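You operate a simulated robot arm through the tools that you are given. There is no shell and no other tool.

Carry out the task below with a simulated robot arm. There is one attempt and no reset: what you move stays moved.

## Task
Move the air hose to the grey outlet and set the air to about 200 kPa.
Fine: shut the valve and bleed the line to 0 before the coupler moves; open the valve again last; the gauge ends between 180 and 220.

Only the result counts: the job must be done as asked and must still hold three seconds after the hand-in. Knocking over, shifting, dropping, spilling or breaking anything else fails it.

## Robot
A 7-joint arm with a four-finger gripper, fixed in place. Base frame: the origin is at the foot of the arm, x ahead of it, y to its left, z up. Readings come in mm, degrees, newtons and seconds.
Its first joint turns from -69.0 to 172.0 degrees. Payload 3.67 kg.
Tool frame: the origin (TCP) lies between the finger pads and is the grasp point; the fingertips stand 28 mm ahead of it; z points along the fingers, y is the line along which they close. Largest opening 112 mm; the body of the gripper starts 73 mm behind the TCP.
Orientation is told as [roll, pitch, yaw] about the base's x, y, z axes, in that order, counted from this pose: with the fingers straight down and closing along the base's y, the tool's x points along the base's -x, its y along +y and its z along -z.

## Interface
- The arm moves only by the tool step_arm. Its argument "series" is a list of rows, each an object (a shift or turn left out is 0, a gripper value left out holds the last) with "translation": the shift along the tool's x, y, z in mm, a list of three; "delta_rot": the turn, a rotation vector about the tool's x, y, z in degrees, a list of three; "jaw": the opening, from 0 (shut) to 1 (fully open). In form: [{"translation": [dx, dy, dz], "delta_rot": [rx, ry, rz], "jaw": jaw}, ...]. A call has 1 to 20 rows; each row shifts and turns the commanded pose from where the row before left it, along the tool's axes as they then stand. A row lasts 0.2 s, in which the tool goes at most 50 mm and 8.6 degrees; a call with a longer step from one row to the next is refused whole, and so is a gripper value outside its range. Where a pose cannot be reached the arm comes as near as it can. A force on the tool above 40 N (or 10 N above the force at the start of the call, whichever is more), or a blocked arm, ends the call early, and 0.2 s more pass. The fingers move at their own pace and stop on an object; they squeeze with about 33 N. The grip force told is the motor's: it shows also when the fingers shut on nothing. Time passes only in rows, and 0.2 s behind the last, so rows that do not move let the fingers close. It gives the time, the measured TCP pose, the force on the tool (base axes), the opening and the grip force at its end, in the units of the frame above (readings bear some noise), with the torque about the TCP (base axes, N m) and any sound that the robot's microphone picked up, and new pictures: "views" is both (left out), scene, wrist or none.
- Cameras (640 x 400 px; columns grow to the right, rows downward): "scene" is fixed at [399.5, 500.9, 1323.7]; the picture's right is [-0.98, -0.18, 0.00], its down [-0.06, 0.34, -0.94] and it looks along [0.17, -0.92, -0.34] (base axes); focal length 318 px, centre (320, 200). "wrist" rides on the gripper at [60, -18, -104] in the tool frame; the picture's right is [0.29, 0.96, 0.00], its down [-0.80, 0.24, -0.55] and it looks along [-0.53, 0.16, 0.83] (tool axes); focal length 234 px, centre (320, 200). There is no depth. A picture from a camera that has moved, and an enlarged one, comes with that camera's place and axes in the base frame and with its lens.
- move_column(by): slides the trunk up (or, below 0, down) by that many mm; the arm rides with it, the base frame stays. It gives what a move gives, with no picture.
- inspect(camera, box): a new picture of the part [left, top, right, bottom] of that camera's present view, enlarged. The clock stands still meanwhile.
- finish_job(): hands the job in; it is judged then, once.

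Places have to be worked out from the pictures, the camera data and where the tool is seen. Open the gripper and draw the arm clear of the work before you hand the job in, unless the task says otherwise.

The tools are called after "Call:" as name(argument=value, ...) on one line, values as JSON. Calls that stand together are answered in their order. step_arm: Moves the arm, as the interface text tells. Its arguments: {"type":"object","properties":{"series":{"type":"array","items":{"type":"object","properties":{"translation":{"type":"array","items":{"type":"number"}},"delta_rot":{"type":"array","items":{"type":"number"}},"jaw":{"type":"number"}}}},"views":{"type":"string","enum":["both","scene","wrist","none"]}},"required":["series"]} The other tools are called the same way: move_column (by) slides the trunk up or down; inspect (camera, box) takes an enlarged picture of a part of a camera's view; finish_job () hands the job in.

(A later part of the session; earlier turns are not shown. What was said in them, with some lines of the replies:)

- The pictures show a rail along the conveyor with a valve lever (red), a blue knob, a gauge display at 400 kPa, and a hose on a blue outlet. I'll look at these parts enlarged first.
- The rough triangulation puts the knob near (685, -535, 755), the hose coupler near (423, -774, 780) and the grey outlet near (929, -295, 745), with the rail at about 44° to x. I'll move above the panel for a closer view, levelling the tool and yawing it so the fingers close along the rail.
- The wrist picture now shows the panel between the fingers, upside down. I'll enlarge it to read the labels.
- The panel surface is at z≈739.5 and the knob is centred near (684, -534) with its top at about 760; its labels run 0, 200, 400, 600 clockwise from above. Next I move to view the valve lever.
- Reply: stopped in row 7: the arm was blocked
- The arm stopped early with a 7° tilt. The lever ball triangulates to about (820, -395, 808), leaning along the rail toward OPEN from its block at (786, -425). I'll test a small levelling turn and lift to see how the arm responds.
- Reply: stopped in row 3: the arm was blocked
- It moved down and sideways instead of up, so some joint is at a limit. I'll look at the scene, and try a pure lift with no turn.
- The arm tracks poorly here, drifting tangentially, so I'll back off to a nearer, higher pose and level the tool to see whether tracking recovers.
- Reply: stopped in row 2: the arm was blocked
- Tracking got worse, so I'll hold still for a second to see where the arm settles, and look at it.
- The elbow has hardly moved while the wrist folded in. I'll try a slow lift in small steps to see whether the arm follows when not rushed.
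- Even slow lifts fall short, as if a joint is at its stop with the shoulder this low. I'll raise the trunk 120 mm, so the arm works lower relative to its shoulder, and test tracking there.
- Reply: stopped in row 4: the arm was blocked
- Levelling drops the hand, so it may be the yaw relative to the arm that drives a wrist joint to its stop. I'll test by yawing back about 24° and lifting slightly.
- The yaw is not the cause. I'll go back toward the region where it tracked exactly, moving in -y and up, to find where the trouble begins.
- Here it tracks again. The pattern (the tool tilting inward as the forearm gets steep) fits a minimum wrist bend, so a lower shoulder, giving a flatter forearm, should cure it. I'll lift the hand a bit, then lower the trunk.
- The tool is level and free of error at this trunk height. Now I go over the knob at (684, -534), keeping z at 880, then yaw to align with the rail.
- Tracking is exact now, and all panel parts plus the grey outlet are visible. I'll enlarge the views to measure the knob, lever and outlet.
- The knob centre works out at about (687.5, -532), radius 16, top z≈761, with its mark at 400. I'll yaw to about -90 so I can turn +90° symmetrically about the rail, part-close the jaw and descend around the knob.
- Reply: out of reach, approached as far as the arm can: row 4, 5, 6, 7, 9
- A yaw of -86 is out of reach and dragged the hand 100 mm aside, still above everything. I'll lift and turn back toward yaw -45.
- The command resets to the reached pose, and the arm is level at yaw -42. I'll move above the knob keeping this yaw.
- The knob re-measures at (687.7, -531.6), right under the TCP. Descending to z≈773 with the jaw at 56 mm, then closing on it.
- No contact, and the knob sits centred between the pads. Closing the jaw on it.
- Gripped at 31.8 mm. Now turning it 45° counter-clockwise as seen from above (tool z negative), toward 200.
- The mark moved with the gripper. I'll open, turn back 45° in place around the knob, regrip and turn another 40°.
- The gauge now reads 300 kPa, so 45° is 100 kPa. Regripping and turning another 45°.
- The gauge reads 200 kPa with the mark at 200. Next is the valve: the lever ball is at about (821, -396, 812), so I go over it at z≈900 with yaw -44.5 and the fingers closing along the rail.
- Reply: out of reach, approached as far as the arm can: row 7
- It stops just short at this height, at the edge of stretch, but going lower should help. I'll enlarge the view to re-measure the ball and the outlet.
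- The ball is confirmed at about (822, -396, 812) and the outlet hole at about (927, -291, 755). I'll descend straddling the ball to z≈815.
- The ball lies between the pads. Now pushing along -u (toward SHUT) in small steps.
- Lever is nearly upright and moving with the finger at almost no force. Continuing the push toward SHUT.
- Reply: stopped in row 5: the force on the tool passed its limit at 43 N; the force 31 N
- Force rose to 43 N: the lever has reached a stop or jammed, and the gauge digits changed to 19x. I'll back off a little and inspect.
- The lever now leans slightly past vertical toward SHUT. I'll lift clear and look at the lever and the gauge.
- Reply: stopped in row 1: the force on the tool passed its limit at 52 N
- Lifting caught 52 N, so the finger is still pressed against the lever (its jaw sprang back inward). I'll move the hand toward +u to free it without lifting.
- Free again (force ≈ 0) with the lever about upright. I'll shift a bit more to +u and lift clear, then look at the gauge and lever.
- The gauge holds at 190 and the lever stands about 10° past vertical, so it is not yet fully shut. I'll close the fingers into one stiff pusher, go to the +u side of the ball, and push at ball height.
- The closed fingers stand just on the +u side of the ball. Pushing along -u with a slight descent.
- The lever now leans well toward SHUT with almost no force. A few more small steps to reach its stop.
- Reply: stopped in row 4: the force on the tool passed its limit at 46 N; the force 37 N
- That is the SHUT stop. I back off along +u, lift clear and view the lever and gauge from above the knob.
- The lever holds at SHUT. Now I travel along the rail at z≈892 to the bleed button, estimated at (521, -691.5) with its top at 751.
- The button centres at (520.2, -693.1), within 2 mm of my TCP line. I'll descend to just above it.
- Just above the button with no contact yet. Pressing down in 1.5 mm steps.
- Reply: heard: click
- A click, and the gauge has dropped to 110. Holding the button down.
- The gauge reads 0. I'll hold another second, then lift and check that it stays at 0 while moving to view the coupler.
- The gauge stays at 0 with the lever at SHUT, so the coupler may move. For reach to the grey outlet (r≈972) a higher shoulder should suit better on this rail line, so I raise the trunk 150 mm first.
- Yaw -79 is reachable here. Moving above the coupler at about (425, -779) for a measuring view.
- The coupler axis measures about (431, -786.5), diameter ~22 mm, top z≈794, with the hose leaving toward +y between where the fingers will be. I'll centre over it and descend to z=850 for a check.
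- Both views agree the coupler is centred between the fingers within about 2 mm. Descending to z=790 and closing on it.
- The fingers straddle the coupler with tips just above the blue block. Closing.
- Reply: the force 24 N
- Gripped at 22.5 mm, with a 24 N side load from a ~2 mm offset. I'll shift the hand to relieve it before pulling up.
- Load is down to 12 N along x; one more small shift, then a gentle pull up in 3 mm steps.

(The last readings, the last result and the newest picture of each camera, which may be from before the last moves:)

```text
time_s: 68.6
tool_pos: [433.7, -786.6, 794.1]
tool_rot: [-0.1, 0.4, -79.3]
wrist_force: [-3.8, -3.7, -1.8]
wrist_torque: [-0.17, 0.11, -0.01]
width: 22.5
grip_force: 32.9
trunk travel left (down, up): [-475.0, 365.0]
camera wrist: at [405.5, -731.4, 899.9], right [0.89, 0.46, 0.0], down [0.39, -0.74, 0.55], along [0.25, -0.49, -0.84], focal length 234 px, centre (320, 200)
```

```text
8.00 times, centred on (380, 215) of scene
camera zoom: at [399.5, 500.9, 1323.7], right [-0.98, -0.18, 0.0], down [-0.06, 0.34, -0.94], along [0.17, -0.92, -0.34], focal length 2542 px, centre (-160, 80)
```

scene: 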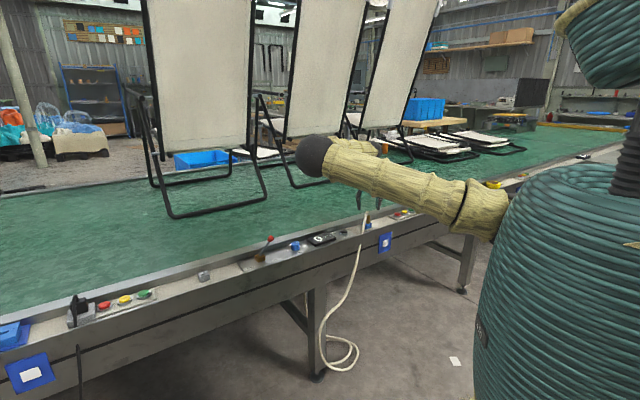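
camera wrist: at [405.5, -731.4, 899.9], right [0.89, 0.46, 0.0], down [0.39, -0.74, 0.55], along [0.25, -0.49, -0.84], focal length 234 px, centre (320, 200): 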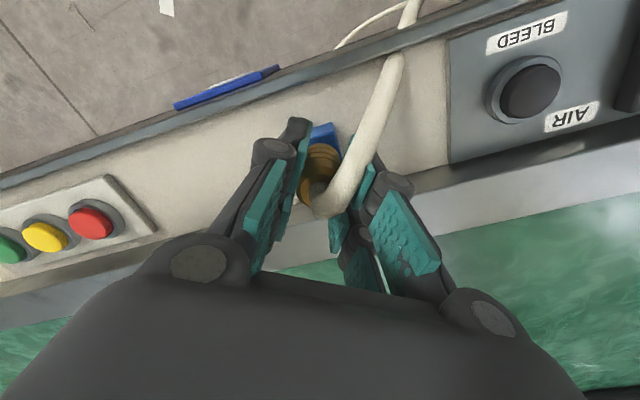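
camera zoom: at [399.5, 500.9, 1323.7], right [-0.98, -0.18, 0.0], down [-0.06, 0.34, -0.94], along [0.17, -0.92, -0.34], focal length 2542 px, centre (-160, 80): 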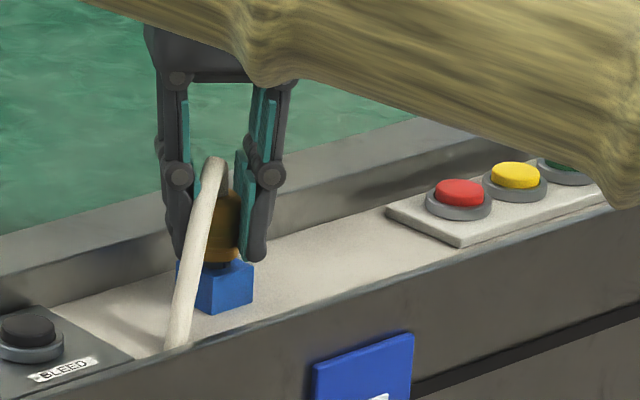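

The coupler is coming out cleanly, with a dark nipple showing below it (it was seated at TCP z≈790). Lifting on to clear the block.

Call:
step_arm(series=[{"translation": [0, 0, -4]}, {"translation": [0, 0, -6]}, {"translation": [0, 0, -10]}, {"translation": [0, 0, -15]}, {"translation": [0, 0, -20]}, {"translation": [0, 0, -20]}, {}], views="both")

Call:
inspect(camera="scene", box=[330, 160, 430, 240])

```text
time_s: 70.2
tool_pos: [436.3, -785.3, 871.4]
tool_rot: [-0.2, 0.3, -79.2]
wrist_force: [0.4, -0.3, -0.8]
wrist_torque: [0.02, 0.03, 0.02]
width: 22.1
grip_force: 32.6
trunk travel left (down, up): [-475.0, 365.0]
camera wrist: at [407.3, -731.8, 976.0], right [0.89, 0.46, 0.0], down [0.39, -0.74, 0.55], along [0.25, -0.49, -0.84], focal length 234 px, centre (320, 200)
```

scene: 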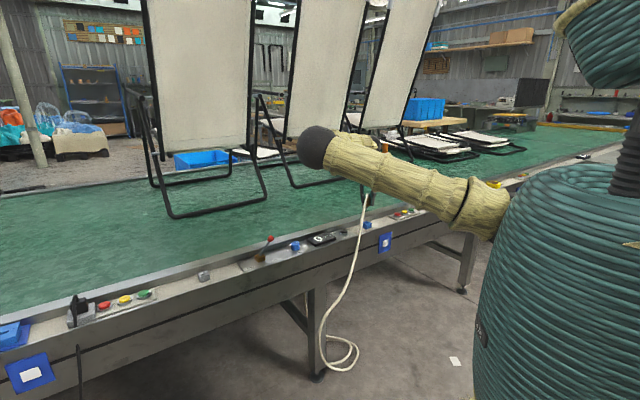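
wrist: 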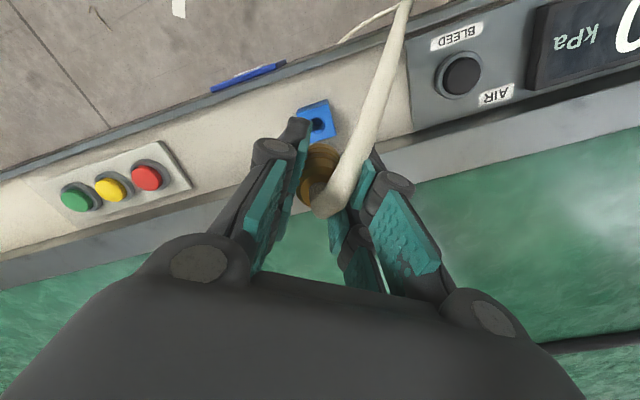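

```text
5.00 times, centred on (380, 200) of scene
camera zoom: at [399.5, 500.9, 1323.7], right [-0.98, -0.18, 0.0], down [-0.06, 0.34, -0.94], along [0.17, -0.92, -0.34], focal length 1589 px, centre (20, 200)
```

zoom: 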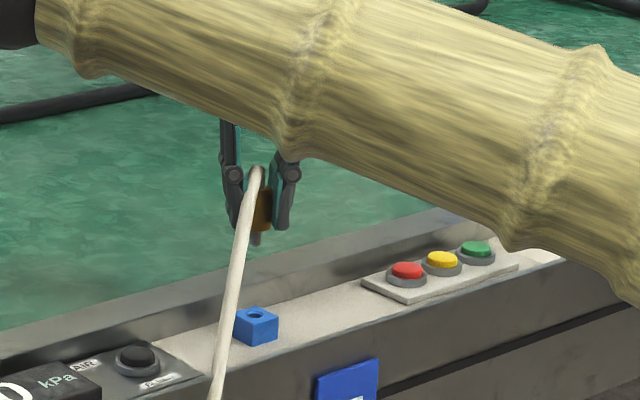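

The coupler and its nipple are out. I'll lift, turn to yaw -40 so the hose exits toward the robot side, shift 30 mm off the rail line and carry it along the rail in moderate steps.

Call:
step_arm(series=[{"translation": [0, 0, -8], "delta_rot": [0, 0, -7.8]}, {"translation": [0, 0, -8], "delta_rot": [0, 0, -7.8]}, {"translation": [0, 0, -8], "delta_rot": [0, 0, -7.8]}, {"translation": [0, 0, -8], "delta_rot": [0, 0, -7.8]}, {"translation": [0, 0, -8], "delta_rot": [0, 0, -7.8]}, {"translation": [15, 1, 0]}, {"translation": [15, 1, 0]}, {"translation": [-2.65, 34.9, 0]}, {"translation": [-2.65, 34.9, 0]}, {"translation": [-2.65, 34.9, 0]}, {"translation": [-2.65, 34.9, 0]}, {"translation": [-2.65, 34.9, 0]}, {"translation": [-2.65, 34.9, 0]}, {}], views="both")

```text
time_s: 73.2
tool_pos: [560.9, -613.5, 911.3]
tool_rot: [0.1, 0.3, -40.2]
wrist_force: [0.2, -0.1, -1.7]
wrist_torque: [-0.01, -0.01, 0.02]
width: 22.1
grip_force: 33.1
trunk travel left (down, up): [-475.0, 365.0]
camera wrist: at [504.1, -590.4, 1014.9], right [0.4, 0.92, 0.0], down [0.77, -0.34, 0.55], along [0.51, -0.22, -0.84], focal length 234 px, centre (320, 200)
```

scene: 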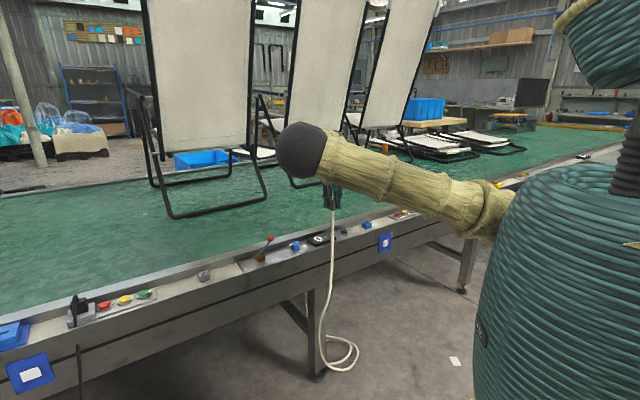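
wrist: 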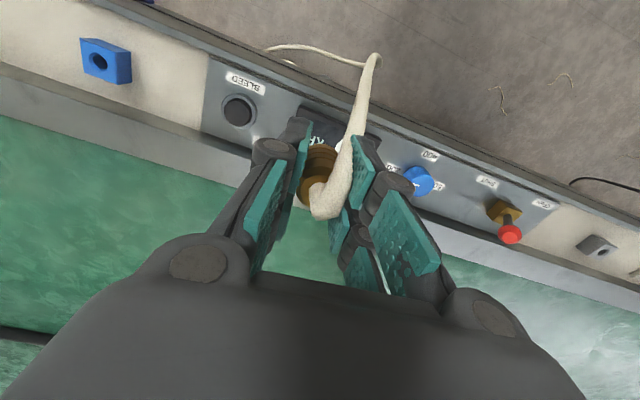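

Carrying well, with the hose trailing on the robot side. Continuing along the rail toward the grey outlet.

Call:
step_arm(series=[{"translation": [-2.65, 34.9, 0]}, {"translation": [-2.65, 34.9, 0]}, {"translation": [-2.65, 34.9, 0]}, {"translation": [-2.65, 34.9, 0]}, {"translation": [-2.65, 34.9, 0]}, {"translation": [-2.65, 34.9, 0]}, {"translation": [-2.65, 34.9, 0]}, {"translation": [-2.65, 34.9, 0]}, {"translation": [-2.65, 34.9, 0]}, {"delta_rot": [0, 0, -7.5]}, {"delta_rot": [0, 0, -7.5]}, {}], views="both")

```text
time_s: 75.8
tool_pos: [781.0, -393.3, 909.9]
tool_rot: [0.2, 0.6, -25.4]
wrist_force: [0.0, 0.0, -1.0]
wrist_torque: [0.01, -0.04, -0.02]
width: 22.3
grip_force: 33.3
trunk travel left (down, up): [-475.0, 365.0]
camera wrist: at [719.8, -385.3, 1013.4], right [0.15, 0.99, 0.01], down [0.83, -0.13, 0.55], along [0.54, -0.08, -0.84], focal length 234 px, centre (320, 200)
```

scene: 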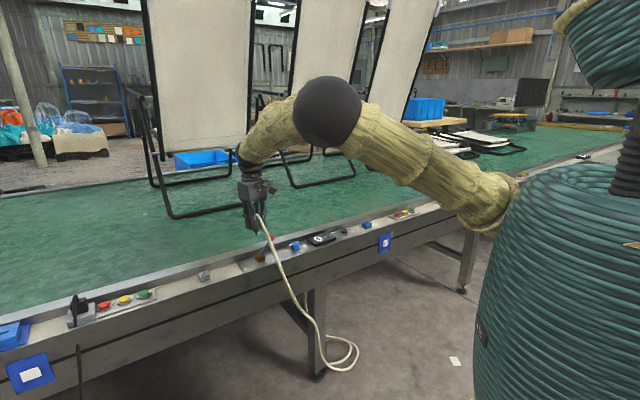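
wrist: 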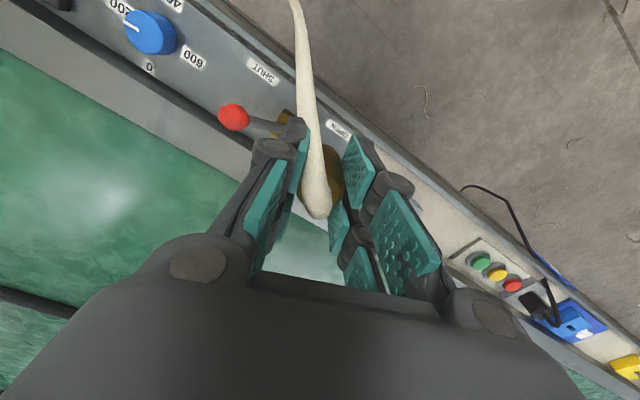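

Near the valve now; the lever stays at SHUT. Next moving to (900, -320) and a bit lower to view the grey outlet.

Call:
step_arm(series=[{"translation": [-19, 29.3, 5]}, {"translation": [-19, 29.3, 5]}, {"translation": [-19, 29.3, 5]}, {"translation": [-19, 29.3, 5]}, {}], views="both")

Call:
inspect(camera="scene", box=[150, 190, 290, 300])

```text
time_s: 77.0
tool_pos: [899.8, -315.6, 894.2]
tool_rot: [0.2, 0.3, -25.2]
wrist_force: [0.6, 0.3, -0.8]
wrist_torque: [-0.02, -0.02, 0.01]
width: 22.4
grip_force: 33.2
trunk travel left (down, up): [-475.0, 365.0]
camera wrist: at [838.6, -308.0, 998.4], right [0.15, 0.99, 0.0], down [0.82, -0.13, 0.55], along [0.55, -0.08, -0.83], focal length 234 px, centre (320, 200)
```

scene: 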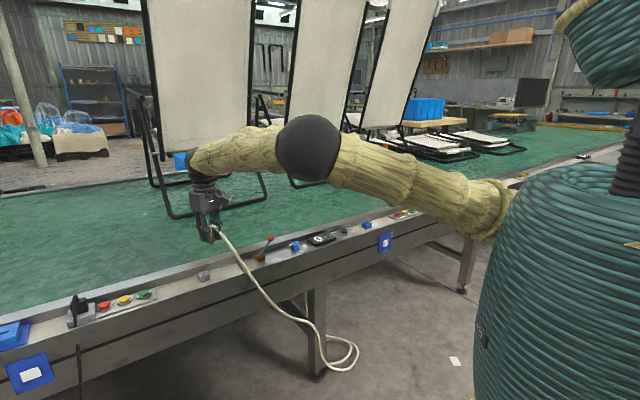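
wrist: 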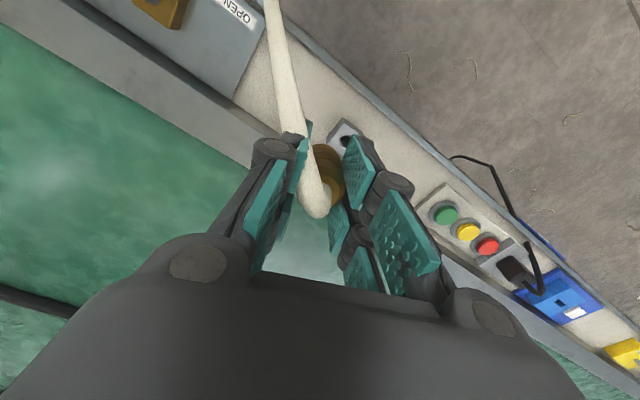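

```text
3.64 times, centred on (220, 245) of scene
camera zoom: at [399.5, 500.9, 1323.7], right [-0.98, -0.18, 0.0], down [-0.06, 0.34, -0.94], along [0.17, -0.92, -0.34], focal length 1156 px, centre (684, 36)
```

zoom: 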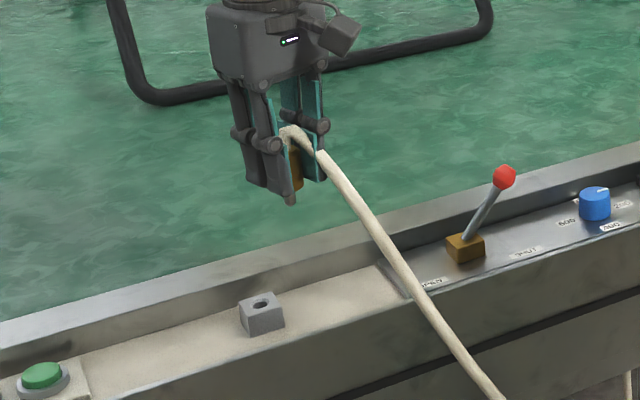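

Reach is fine so far. I'll enlarge the wrist view to measure the outlet hole from here.

Call:
inspect(camera="wrist", box=[280, 90, 420, 190])

Call:
inspect(camera="scene", box=[180, 250, 240, 290])

```text
4.00 times, centred on (350, 140) of wrist
camera zoom: at [838.6, -308.0, 998.4], right [0.15, 0.99, 0.0], down [0.82, -0.13, 0.55], along [0.55, -0.08, -0.83], focal length 937 px, centre (200, 440)
```

zoom: 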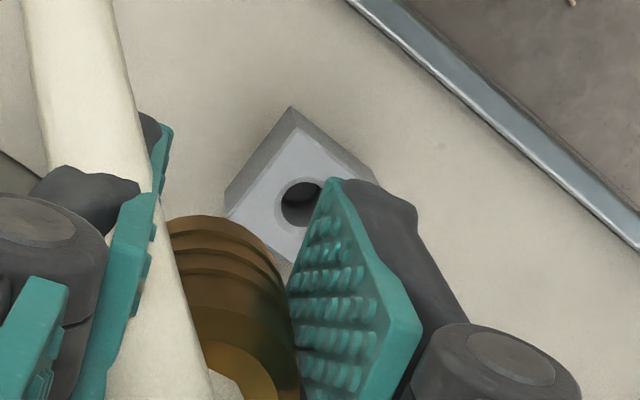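

```text
10.00 times, centred on (210, 270) of scene
camera zoom: at [399.5, 500.9, 1323.7], right [-0.98, -0.18, 0.0], down [-0.06, 0.34, -0.94], along [0.17, -0.92, -0.34], focal length 3178 px, centre (1420, -500)
```

zoom: 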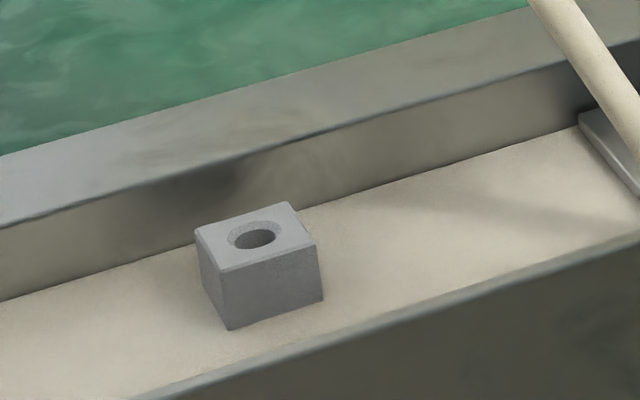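

The hole measures (927.2, -291), on the same line as the blue outlet. I'll move over it and come down to z≈850 (nipple ~48 mm above the block), then check alignment.

Call:
step_arm(series=[{"translation": [-7.2, 17, 10]}, {"translation": [-7.2, 17, 10]}, {"translation": [0, 0, 14]}, {"translation": [0, 0, 10]}, {}], views="wrist")

Call:
inspect(camera="scene", box=[160, 200, 260, 290])

Call:
inspect(camera="wrist", box=[250, 100, 390, 220])

```text
time_s: 78.2
tool_pos: [927.4, -291.9, 849.5]
tool_rot: [0.1, 0.3, -25.2]
wrist_force: [0.2, 0.9, -0.9]
wrist_torque: [-0.03, 0.0, 0.02]
width: 22.3
grip_force: 33.3
trunk travel left (down, up): [-475.0, 365.0]
camera wrist: at [865.8, -283.1, 952.9], right [0.15, 0.99, 0.01], down [0.83, -0.13, 0.55], along [0.55, -0.08, -0.83], focal length 234 px, centre (320, 200)
```

wrist: 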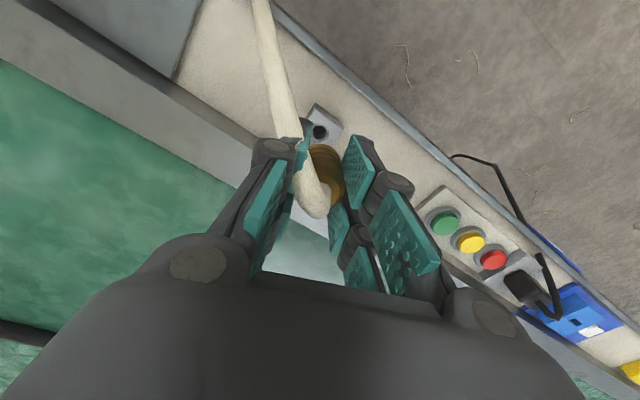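

```text
4.44 times, centred on (210, 245) of scene
camera zoom: at [399.5, 500.9, 1323.7], right [-0.98, -0.18, 0.0], down [-0.06, 0.34, -0.94], along [0.17, -0.92, -0.34], focal length 1412 px, centre (809, 0)
```

zoom: 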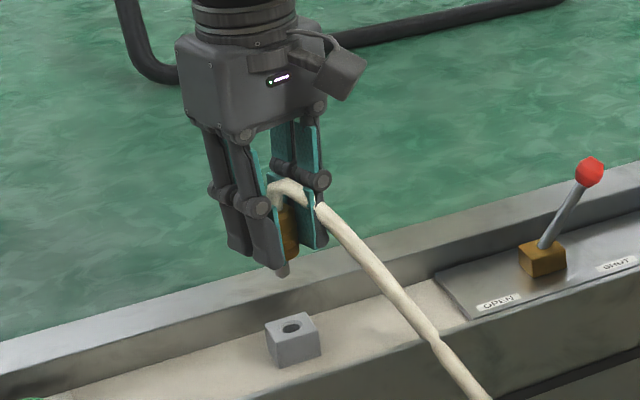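

```text
3.33 times, centred on (320, 160) of wrist
camera zoom: at [865.8, -283.1, 952.9], right [0.15, 0.99, 0.01], down [0.83, -0.13, 0.55], along [0.55, -0.08, -0.83], focal length 781 px, centre (320, 333)
```

zoom: 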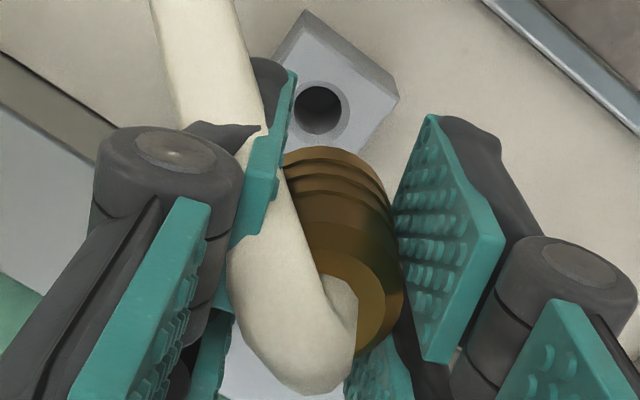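

The hole, nipple and TCP line up within about 1 mm in both views. Descending 40 mm to just above the hole.

Call:
step_arm(series=[{"translation": [0, 0, 15]}, {"translation": [0, 0, 15]}, {"translation": [0, 0, 10]}, {}], views="wrist")

Call:
inspect(camera="scene", box=[180, 230, 250, 290])

```text
time_s: 79.2
tool_pos: [926.9, -290.8, 808.9]
tool_rot: [0.2, 0.4, -25.3]
wrist_force: [0.0, 0.1, -1.0]
wrist_torque: [0.0, 0.0, 0.0]
width: 21.9
grip_force: 33.0
trunk travel left (down, up): [-475.0, 365.0]
camera wrist: at [865.7, -283.2, 912.9], right [0.15, 0.99, 0.0], down [0.82, -0.13, 0.55], along [0.55, -0.08, -0.83], focal length 234 px, centre (320, 200)
```

wrist: 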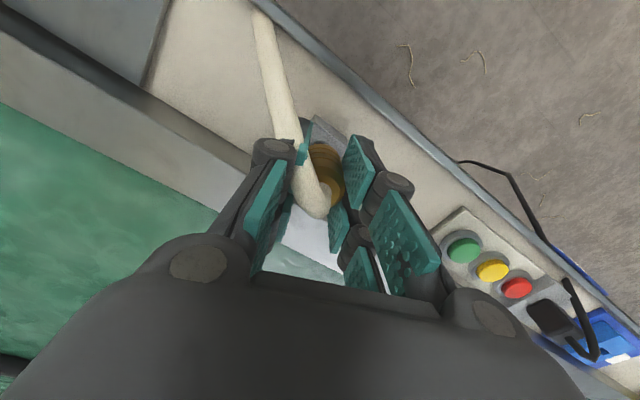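

```text
6.67 times, centred on (215, 260) of scene
camera zoom: at [399.5, 500.9, 1323.7], right [-0.98, -0.18, 0.0], down [-0.06, 0.34, -0.94], along [0.17, -0.92, -0.34], focal length 2118 px, centre (1020, -200)
```

zoom: 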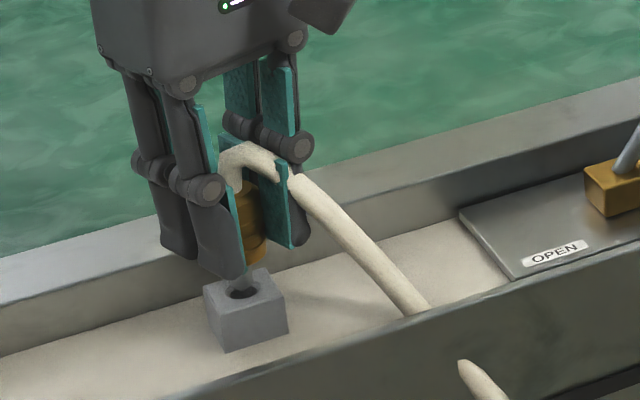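

The nipple is right above the hole. I'll enlarge further to check the lateral offset.

Call:
inspect(camera="scene", box=[195, 255, 230, 280])

Call:
inspect(camera="wrist", box=[280, 105, 370, 165])

```text
16.00 times, centred on (212, 268) of scene
camera zoom: at [399.5, 500.9, 1323.7], right [-0.98, -0.18, 0.0], down [-0.06, 0.34, -0.94], along [0.17, -0.92, -0.34], focal length 5084 px, centre (2040, -880)
```

zoom: 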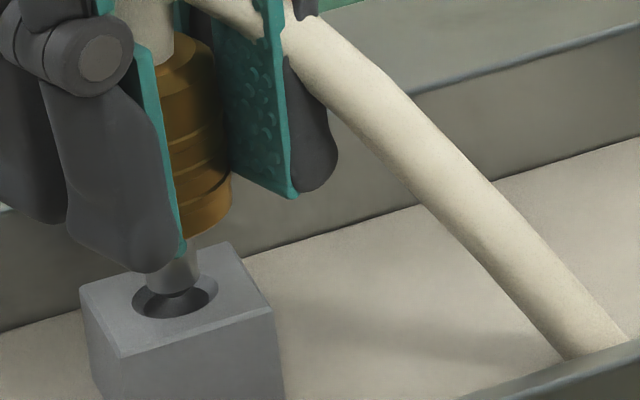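

```text
6.67 times, centred on (325, 135) of wrist
camera zoom: at [865.7, -283.2, 912.9], right [0.15, 0.99, 0.0], down [0.82, -0.13, 0.55], along [0.55, -0.08, -0.83], focal length 1561 px, centre (287, 633)
```

zoom: 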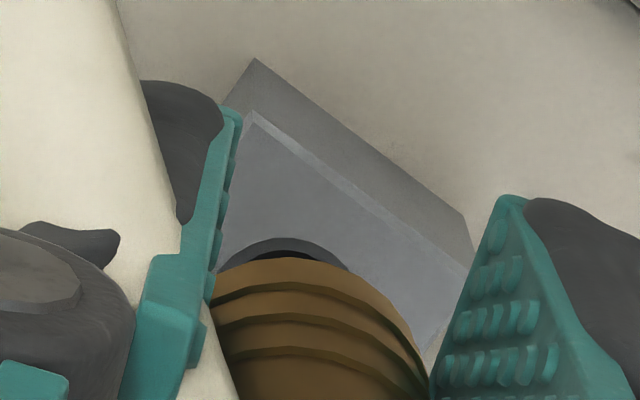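

The nipple is centred over the chamfered hole. Pushing down slowly in 2 mm steps.

Call:
step_arm(series=[{"translation": [0, 0, 2]}, {"translation": [0, 0, 2]}, {"translation": [0, 0, 2]}, {"translation": [0, 0, 2]}, {"translation": [0, 0, 2]}, {}], views="none")

Call:
inspect(camera="scene", box=[195, 250, 230, 280])

```text
time_s: 80.6
tool_pos: [927.1, -290.9, 798.5]
tool_rot: [0.2, 0.3, -25.2]
wrist_force: [0.2, 0.8, -0.8]
wrist_torque: [0.01, -0.01, -0.01]
width: 21.9
grip_force: 32.7
trunk travel left (down, up): [-475.0, 365.0]
```

```text
13.33 times, centred on (212, 265) of scene
camera zoom: at [399.5, 500.9, 1323.7], right [-0.98, -0.18, 0.0], down [-0.06, 0.34, -0.94], along [0.17, -0.92, -0.34], focal length 4237 px, centre (1753, -667)
```

zoom: 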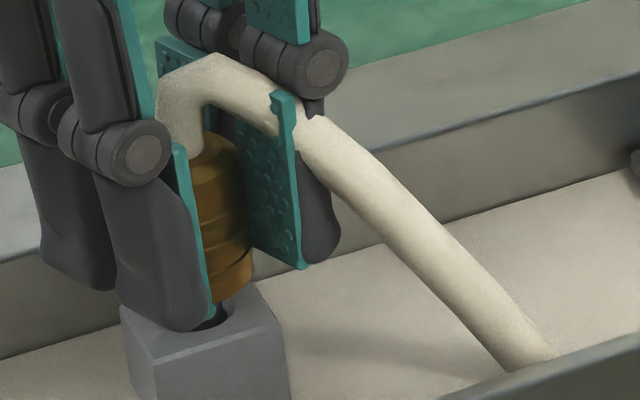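

The nipple is entering the hole with no force. Continuing to the seating height.

Call:
step_arm(series=[{"translation": [0, 0, 2]}, {"translation": [0, 0, 2]}, {"translation": [0, 0, 2]}, {"translation": [0, 0, 2]}, {"translation": [0, 0, 1]}, {"translation": [0, 0, 1]}], views="none")

Call:
inspect(camera="scene", box=[195, 250, 230, 280])

```text
time_s: 82.0
tool_pos: [927.9, -291.7, 790.8]
tool_rot: [0.2, 0.1, -25.2]
wrist_force: [6.3, -2.2, 11.3]
wrist_torque: [-0.08, -0.08, 0.03]
width: 22.1
grip_force: 33.2
trunk travel left (down, up): [-475.0, 365.0]
```

```text
13.33 times, centred on (212, 265) of scene
camera zoom: at [399.5, 500.9, 1323.7], right [-0.98, -0.18, 0.0], down [-0.06, 0.34, -0.94], along [0.17, -0.92, -0.34], focal length 4237 px, centre (1753, -667)
```

zoom: 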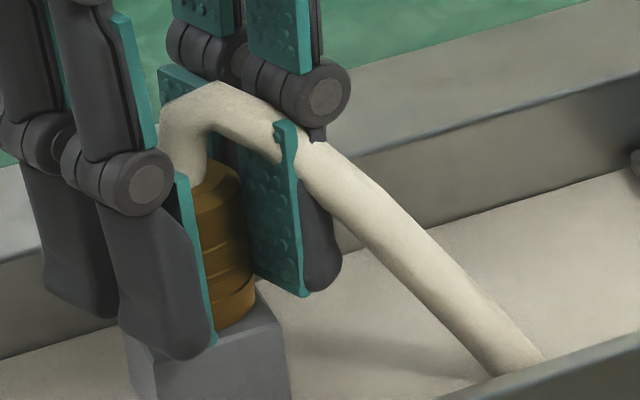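

It now sits against the block with 11 N upward. I'll press a little more to seat or latch it firmly.

Call:
step_arm(series=[{"translation": [0, 0, 1]}, {"translation": [0, 0, 1]}, {}, {}], views="none")

```text
time_s: 83.0
tool_pos: [926.7, -291.0, 789.1]
tool_rot: [0.2, 0.1, -25.3]
wrist_force: [17.8, -5.2, 26.9]
wrist_torque: [-0.16, -0.52, 0.11]
width: 22.2
grip_force: 33.2
trunk travel left (down, up): [-475.0, 365.0]
```

Force rises to 27 N without further travel, so it is fully seated at the same height as on the blue outlet. I'll ease the load and open the fingers moderately.

Call:
step_arm(series=[{"translation": [0, 0, -1.5]}, {"jaw": 0.2}, {"jaw": 0.4}, {"jaw": 0.45}, {}], views="wrist")

Call:
inspect(camera="scene", box=[185, 240, 245, 285])

```text
time_s: 84.2
tool_pos: [927.2, -291.9, 787.6]
tool_rot: [0.2, 0.3, -25.2]
wrist_force: [0.5, -0.7, -0.3]
wrist_torque: [0.01, 0.0, -0.01]
width: 50.2
grip_force: 0.0
trunk travel left (down, up): [-475.0, 365.0]
camera wrist: at [865.5, -283.3, 892.1], right [0.15, 0.99, 0.01], down [0.83, -0.13, 0.55], along [0.54, -0.08, -0.83], focal length 234 px, centre (320, 200)
```

wrist: 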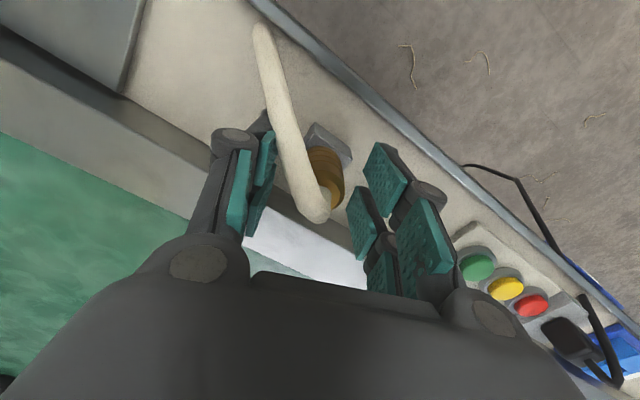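

```text
8.89 times, centred on (215, 262) of scene
camera zoom: at [399.5, 500.9, 1323.7], right [-0.98, -0.18, 0.0], down [-0.06, 0.34, -0.94], along [0.17, -0.92, -0.34], focal length 2824 px, centre (1253, -356)
```

zoom: 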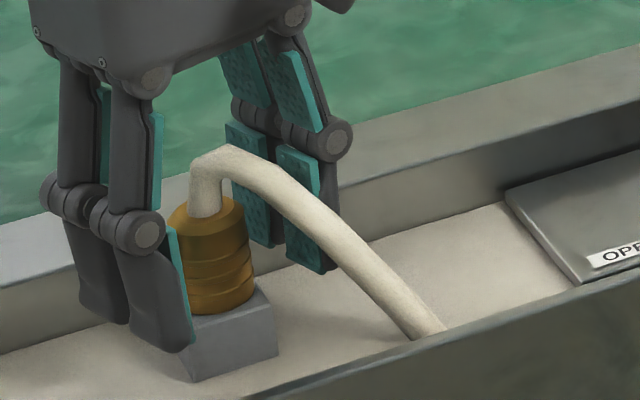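

The coupler sits flush on the grey outlet and the fingers are free of it and the hose. Lifting straight up.

Call:
step_arm(series=[{"translation": [0, 0, -10]}, {"translation": [0, 0, -15]}, {"translation": [0, 0, -20]}, {"translation": [0, 0, -25]}, {"translation": [0, 0, -25]}, {"translation": [0, 0, -20]}, {}], views="both")

Call:
inspect(camera="scene", box=[170, 220, 350, 350])

```text
time_s: 85.8
tool_pos: [928.3, -292.8, 903.0]
tool_rot: [0.1, 0.3, -25.1]
wrist_force: [-0.2, 0.1, -0.3]
wrist_torque: [0.0, -0.01, 0.04]
width: 50.4
grip_force: 0.1
trunk travel left (down, up): [-475.0, 365.0]
camera wrist: at [866.3, -284.8, 1007.5], right [0.15, 0.99, 0.0], down [0.83, -0.13, 0.55], along [0.55, -0.08, -0.83], focal length 234 px, centre (320, 200)
```

scene: 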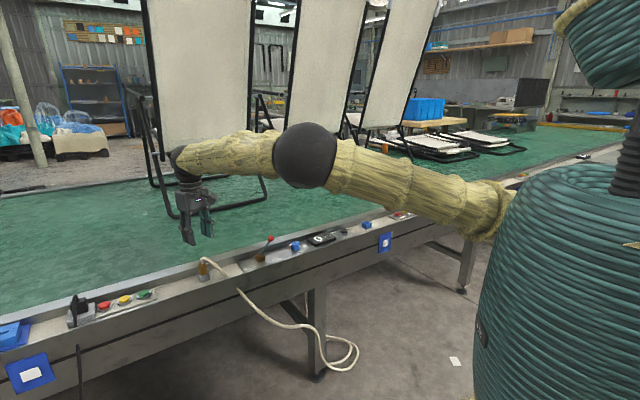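
wrist: 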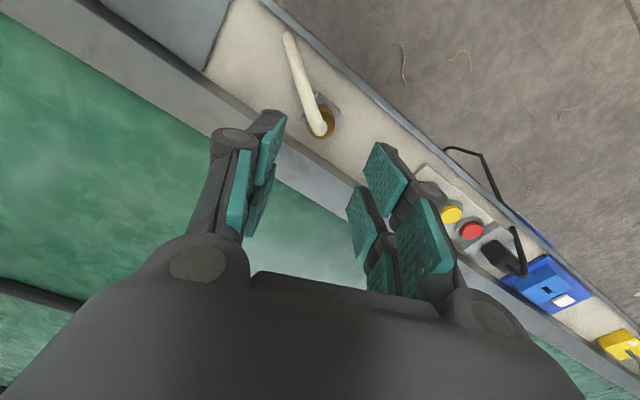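

```text
3.08 times, centred on (260, 285) of scene
camera zoom: at [399.5, 500.9, 1323.7], right [-0.98, -0.18, 0.0], down [-0.06, 0.34, -0.94], along [0.17, -0.92, -0.34], focal length 978 px, centre (505, -62)
```

zoom: 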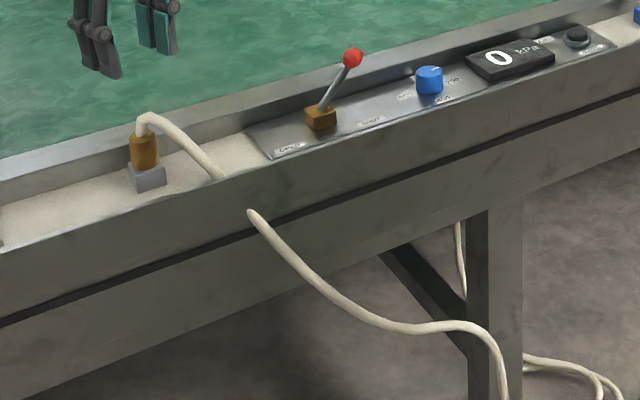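

The hose is on the grey outlet, the gauge still reads 0 and the lever ball is at about (759, -459, 811). I'll close the fingers, go over to the -u side of the lever and yaw to -44.

Call:
step_arm(series=[{"translation": [15.5, -42, 0], "jaw": 0}, {"translation": [15.5, -42, 0]}, {"translation": [15.5, -42, 0]}, {"translation": [15.5, -42, 0]}, {"translation": [15.6, -42, 0]}, {"translation": [15.7, -41.8, 0]}, {"delta_rot": [0, 0, 6.4]}, {"delta_rot": [0, 0, 6.4]}, {"delta_rot": [0, 0, 6.4]}, {}], views="both")

Call:
inspect(camera="wrist", box=[260, 60, 480, 200])

```text
time_s: 88.0
tool_pos: [735.8, -479.8, 902.5]
tool_rot: [0.1, 0.3, -44.5]
wrist_force: [-0.2, -0.3, 0.1]
wrist_torque: [0.01, 0.0, -0.05]
width: 0.0
grip_force: 32.7
trunk travel left (down, up): [-475.0, 365.0]
camera wrist: at [680.5, -452.2, 1006.3], right [0.47, 0.89, 0.0], down [0.74, -0.39, 0.55], along [0.49, -0.25, -0.84], focal length 234 px, centre (320, 200)
```

scene: 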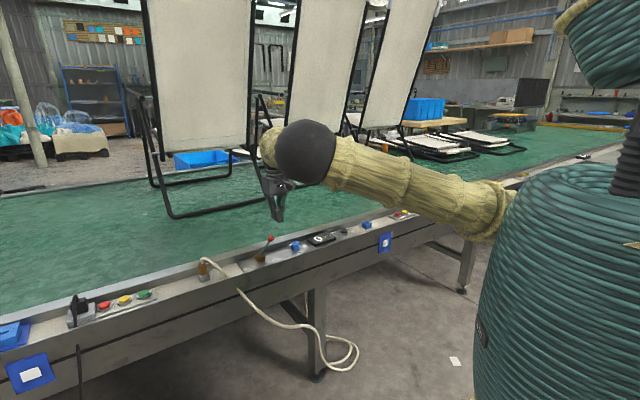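
wrist: 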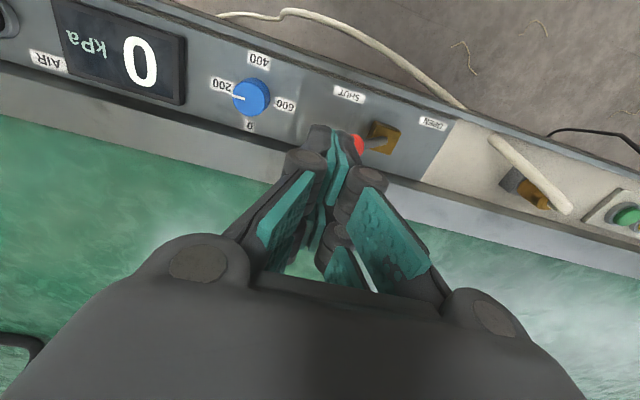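

```text
2.86 times, centred on (370, 130) of wrist
camera zoom: at [680.5, -452.2, 1006.3], right [0.47, 0.89, 0.0], down [0.74, -0.39, 0.55], along [0.49, -0.25, -0.84], focal length 669 px, centre (177, 400)
```

zoom: 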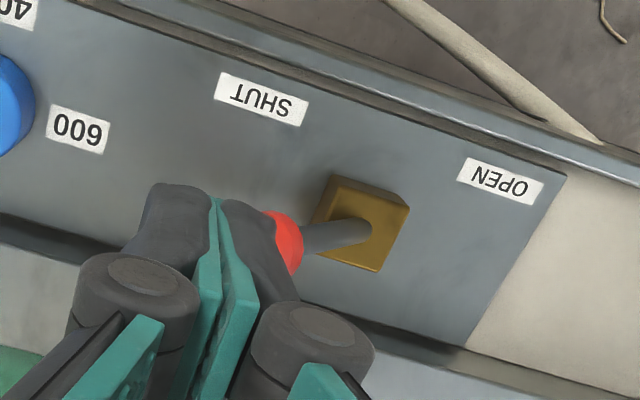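

The ball is about 29 mm ahead of the TCP along +u; I'll back off 8 mm for clearance, then descend to z≈832.

Call:
step_arm(series=[{"translation": [0, -8, 0]}, {"translation": [0, 0, 25]}, {"translation": [0, 0, 25]}, {"translation": [0, 0, 20]}, {}], views="wrist")

Call:
inspect(camera="scene", box=[200, 220, 340, 290])

```text
time_s: 89.2
tool_pos: [730.1, -486.1, 833.0]
tool_rot: [0.1, 0.4, -44.3]
wrist_force: [0.1, 0.9, -0.5]
wrist_torque: [0.01, 0.02, 0.0]
width: 0.2
grip_force: 33.6
trunk travel left (down, up): [-475.0, 365.0]
camera wrist: at [674.8, -457.6, 937.3], right [0.46, 0.89, 0.0], down [0.74, -0.39, 0.55], along [0.49, -0.25, -0.84], focal length 234 px, centre (320, 200)
```

wrist: 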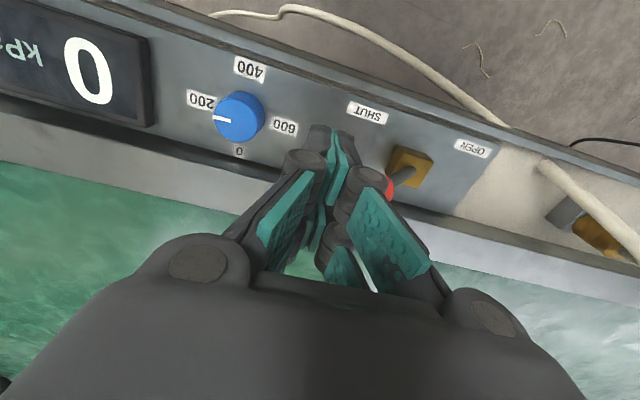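

```text
4.57 times, centred on (270, 255) of scene
camera zoom: at [399.5, 500.9, 1323.7], right [-0.98, -0.18, 0.0], down [-0.06, 0.34, -0.94], along [0.17, -0.92, -0.34], focal length 1453 px, centre (549, -51)
```

zoom: 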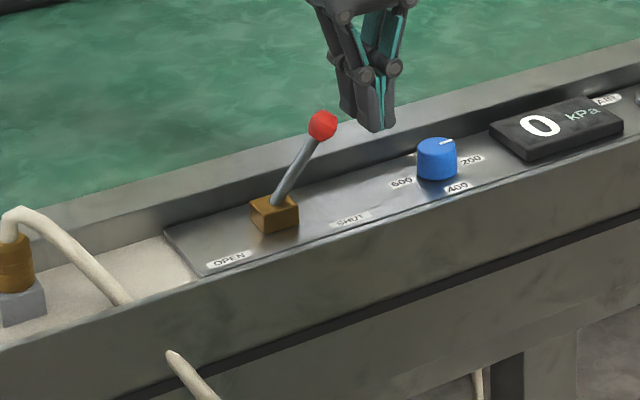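

The closed fingers are just to the -u side of the ball, level with it. Pushing toward OPEN along +u following the arc.

Call:
step_arm(series=[{"translation": [0, 7, -1]}, {"translation": [0, 7, -1]}, {"translation": [0, 7, -1.2]}, {"translation": [0, 7, -1.2]}, {"translation": [0, 7, -1.2]}, {"translation": [0, 7, -1.2]}, {"translation": [0, 7, -1.2]}, {"translation": [0, 7, 0]}, {"translation": [0, 7, 0]}, {"translation": [0, 7, 1]}, {"translation": [0, 7, 2]}], views="wrist")

Call:
inspect(camera="scene", box=[200, 220, 340, 290])

```text
time_s: 91.6
tool_pos: [785.0, -428.8, 838.8]
tool_rot: [0.1, 0.3, -44.4]
wrist_force: [-0.4, 0.7, -0.6]
wrist_torque: [0.03, -0.02, 0.01]
width: 0.0
grip_force: 33.6
trunk travel left (down, up): [-475.0, 365.0]
camera wrist: at [729.1, -402.2, 942.6], right [0.46, 0.89, 0.0], down [0.74, -0.39, 0.55], along [0.49, -0.25, -0.84], focal length 234 px, centre (320, 200)
```

wrist: 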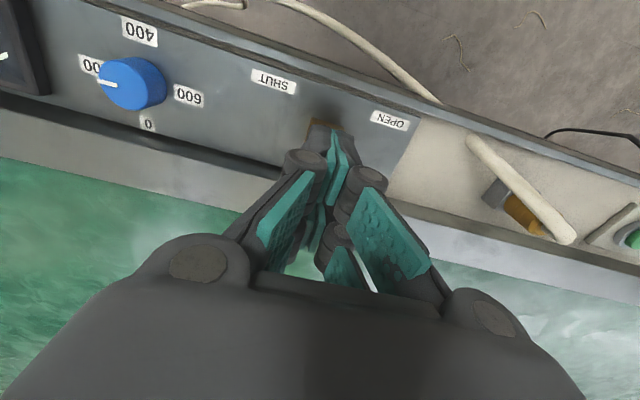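

```text
4.57 times, centred on (270, 255) of scene
camera zoom: at [399.5, 500.9, 1323.7], right [-0.98, -0.18, 0.0], down [-0.06, 0.34, -0.94], along [0.17, -0.92, -0.34], focal length 1453 px, centre (549, -51)
```

zoom: 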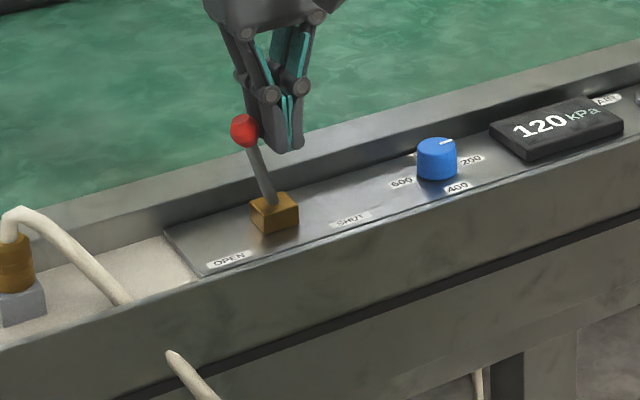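

The lever is past vertical and the gauge is rising (120). Pushing on to the OPEN stop.

Call:
step_arm(series=[{"translation": [0, 5, 1.5]}, {"translation": [0, 5, 1.5]}, {"translation": [0, 5, 1.5]}, {"translation": [0, 4, 1.5]}, {"translation": [0, 4, 1]}, {"translation": [0, 4, 1]}], views="wrist")

Call:
inspect(camera="scene", box=[200, 220, 340, 290])

```text
time_s: 93.0
tool_pos: [802.0, -411.2, 830.2]
tool_rot: [0.1, 0.3, -44.4]
wrist_force: [0.3, 0.2, 0.2]
wrist_torque: [-0.01, 0.02, 0.01]
width: 0.0
grip_force: 33.1
trunk travel left (down, up): [-475.0, 365.0]
camera wrist: at [747.9, -383.4, 934.3], right [0.46, 0.89, 0.0], down [0.74, -0.39, 0.55], along [0.49, -0.25, -0.84], focal length 234 px, centre (320, 200)
```

wrist: 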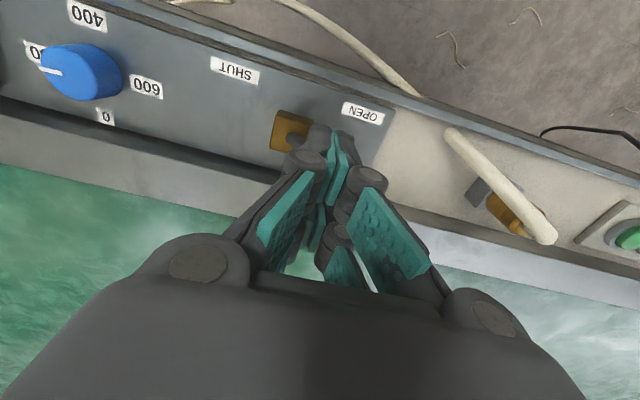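

```text
4.57 times, centred on (270, 255) of scene
camera zoom: at [399.5, 500.9, 1323.7], right [-0.98, -0.18, 0.0], down [-0.06, 0.34, -0.94], along [0.17, -0.92, -0.34], focal length 1453 px, centre (549, -51)
```

zoom: 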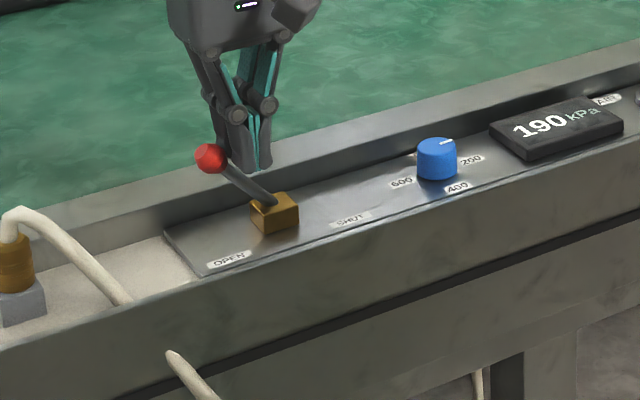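

The gauge reads 190 and the ball is back at its original OPEN position. A small extra nudge to be sure it is at the stop, then back off and lift.

Call:
step_arm(series=[{"translation": [0, 2, 0.5]}, {"translation": [0, 2, 0.5]}, {}], views="none")

```text
time_s: 93.8
tool_pos: [805.1, -408.9, 829.7]
tool_rot: [0.1, 0.5, -44.6]
wrist_force: [-8.1, -5.9, -0.5]
wrist_torque: [-0.09, 0.15, -0.04]
width: 0.2
grip_force: 33.0
trunk travel left (down, up): [-475.0, 365.0]
```

Ten newtons of resistance: it is at the stop. Backing off along -u and lifting clear.

Call:
step_arm(series=[{"translation": [0, -5, 0]}, {"translation": [0, -8, 0]}, {"translation": [0, -10, 0]}, {"translation": [0, -5, -15]}, {"translation": [0, 0, -30]}, {"translation": [0, 0, -30]}, {}, {}], views="both")

Call:
inspect(camera="scene", box=[170, 220, 350, 350])

Call:
inspect(camera="scene", box=[200, 220, 340, 290])

```text
time_s: 95.6
tool_pos: [786.2, -428.1, 903.7]
tool_rot: [0.1, 0.5, -44.4]
wrist_force: [-0.6, 0.3, -0.5]
wrist_torque: [-0.02, 0.0, 0.0]
width: 0.0
grip_force: 32.8
trunk travel left (down, up): [-475.0, 365.0]
camera wrist: at [730.8, -400.6, 1008.2], right [0.46, 0.89, 0.0], down [0.74, -0.39, 0.55], along [0.49, -0.25, -0.84], focal length 234 px, centre (320, 200)
```

scene: 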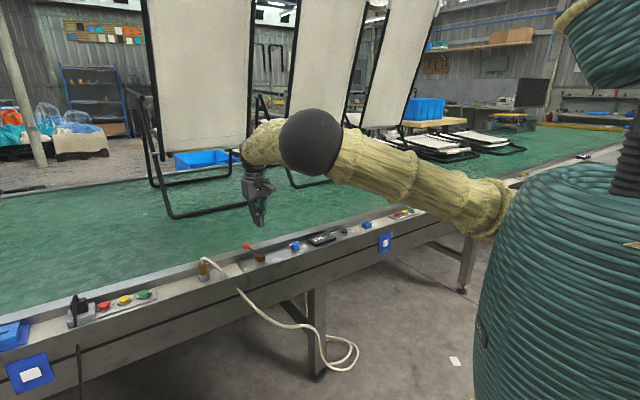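
wrist: 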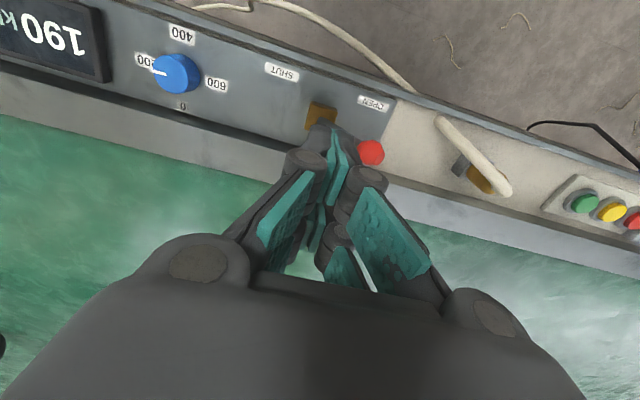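

```text
3.08 times, centred on (260, 285) of scene
camera zoom: at [399.5, 500.9, 1323.7], right [-0.98, -0.18, 0.0], down [-0.06, 0.34, -0.94], along [0.17, -0.92, -0.34], focal length 978 px, centre (505, -62)
```

zoom: 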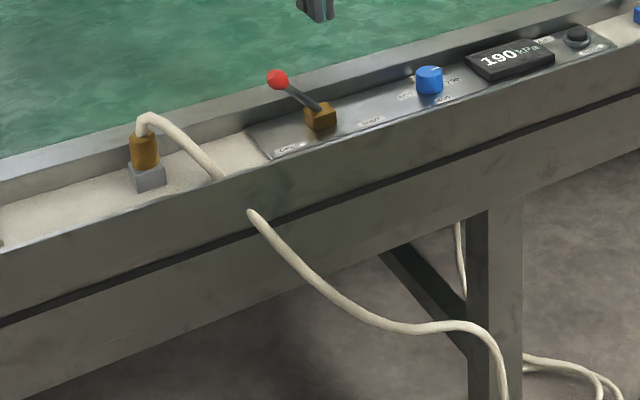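

```text
4.57 times, centred on (270, 255) of scene
camera zoom: at [399.5, 500.9, 1323.7], right [-0.98, -0.18, 0.0], down [-0.06, 0.34, -0.94], along [0.17, -0.92, -0.34], focal length 1453 px, centre (549, -51)
```

zoom: 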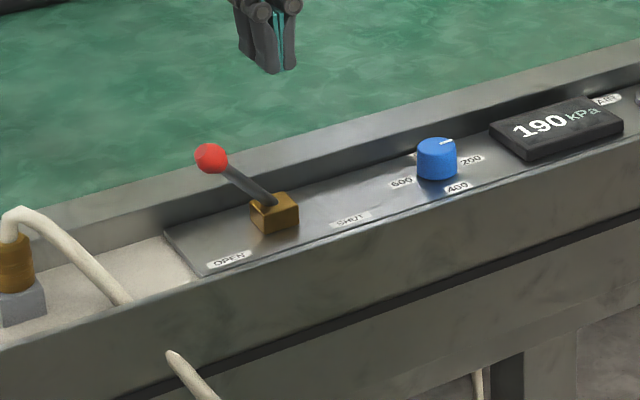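

The gauge holds at 190 kPa with the lever at OPEN and the hose on the grey outlet. I'll open the gripper and draw the arm clear of the work.

Call:
step_arm(series=[{"translation": [0, -20, -20], "jaw": 0.6}, {"translation": [10, -25, -20]}, {"translation": [10, -30, -20]}, {"translation": [10, -30, -20]}, {"translation": [0, 0, 0]}, {}, {}, {}, {}], views="both")

Call:
inspect(camera="scene", box=[170, 220, 350, 350])

```text
time_s: 97.6
tool_pos: [690.6, -483.3, 983.3]
tool_rot: [0.0, 0.3, -44.3]
wrist_force: [0.1, -0.6, 0.6]
wrist_torque: [0.03, -0.02, 0.02]
width: 67.2
grip_force: 0.2
trunk travel left (down, up): [-475.0, 365.0]
camera wrist: at [636.8, -454.7, 1087.5], right [0.46, 0.89, 0.0], down [0.74, -0.39, 0.55], along [0.49, -0.25, -0.84], focal length 234 px, centre (320, 200)
```

scene: 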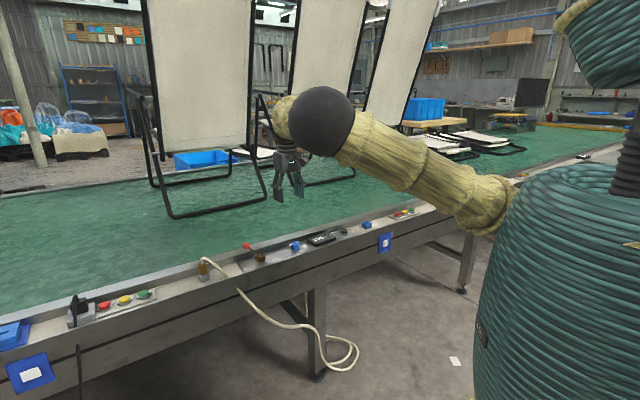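
wrist: 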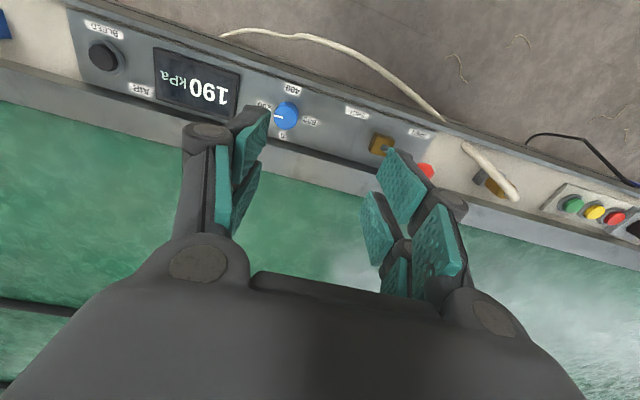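

```text
3.08 times, centred on (260, 285) of scene
camera zoom: at [399.5, 500.9, 1323.7], right [-0.98, -0.18, 0.0], down [-0.06, 0.34, -0.94], along [0.17, -0.92, -0.34], focal length 978 px, centre (505, -62)
```

zoom: 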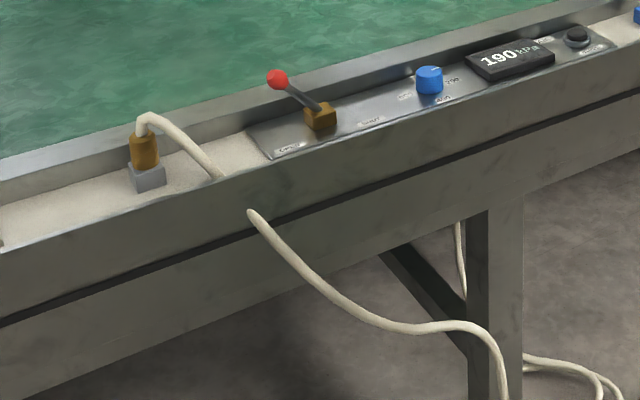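

The arm is clear and the gripper open. The gauge holds at 190 kPa with the valve open, and the hose is seated on the grey outlet, so I'm handing the job in.

Call:
finish_job()

```text
The job is handed in.
```

The air hose is now on the grey outlet with the valve open. The gauge held at 190 kPa, inside your 180–220 range, through my last check before I handed the job in.

- **Pressure setting:** I turned the knob to 200 first, while the valve was still open and the gauge could confirm it. It read 200 then, but has shown 190 since I worked the valve lever. I left it there so that opening the valve stayed the last step.
- **Shut and bleed:** I shut the valve and held the bleed button until the gauge read 0. The gauge was still at 0 after I released the button, and only then did I move the coupler.
- **Coupler:** It sits flush on the grey outlet, at the same height it had on the blue one.
- **Valve:** The lever is back against its OPEN stop. My first push to SHUT jammed briefly and needed a second push; the lever stayed put after that.

The gripper is open and the arm is clear of the work. In the last pictures nothing else had been knocked over or moved.
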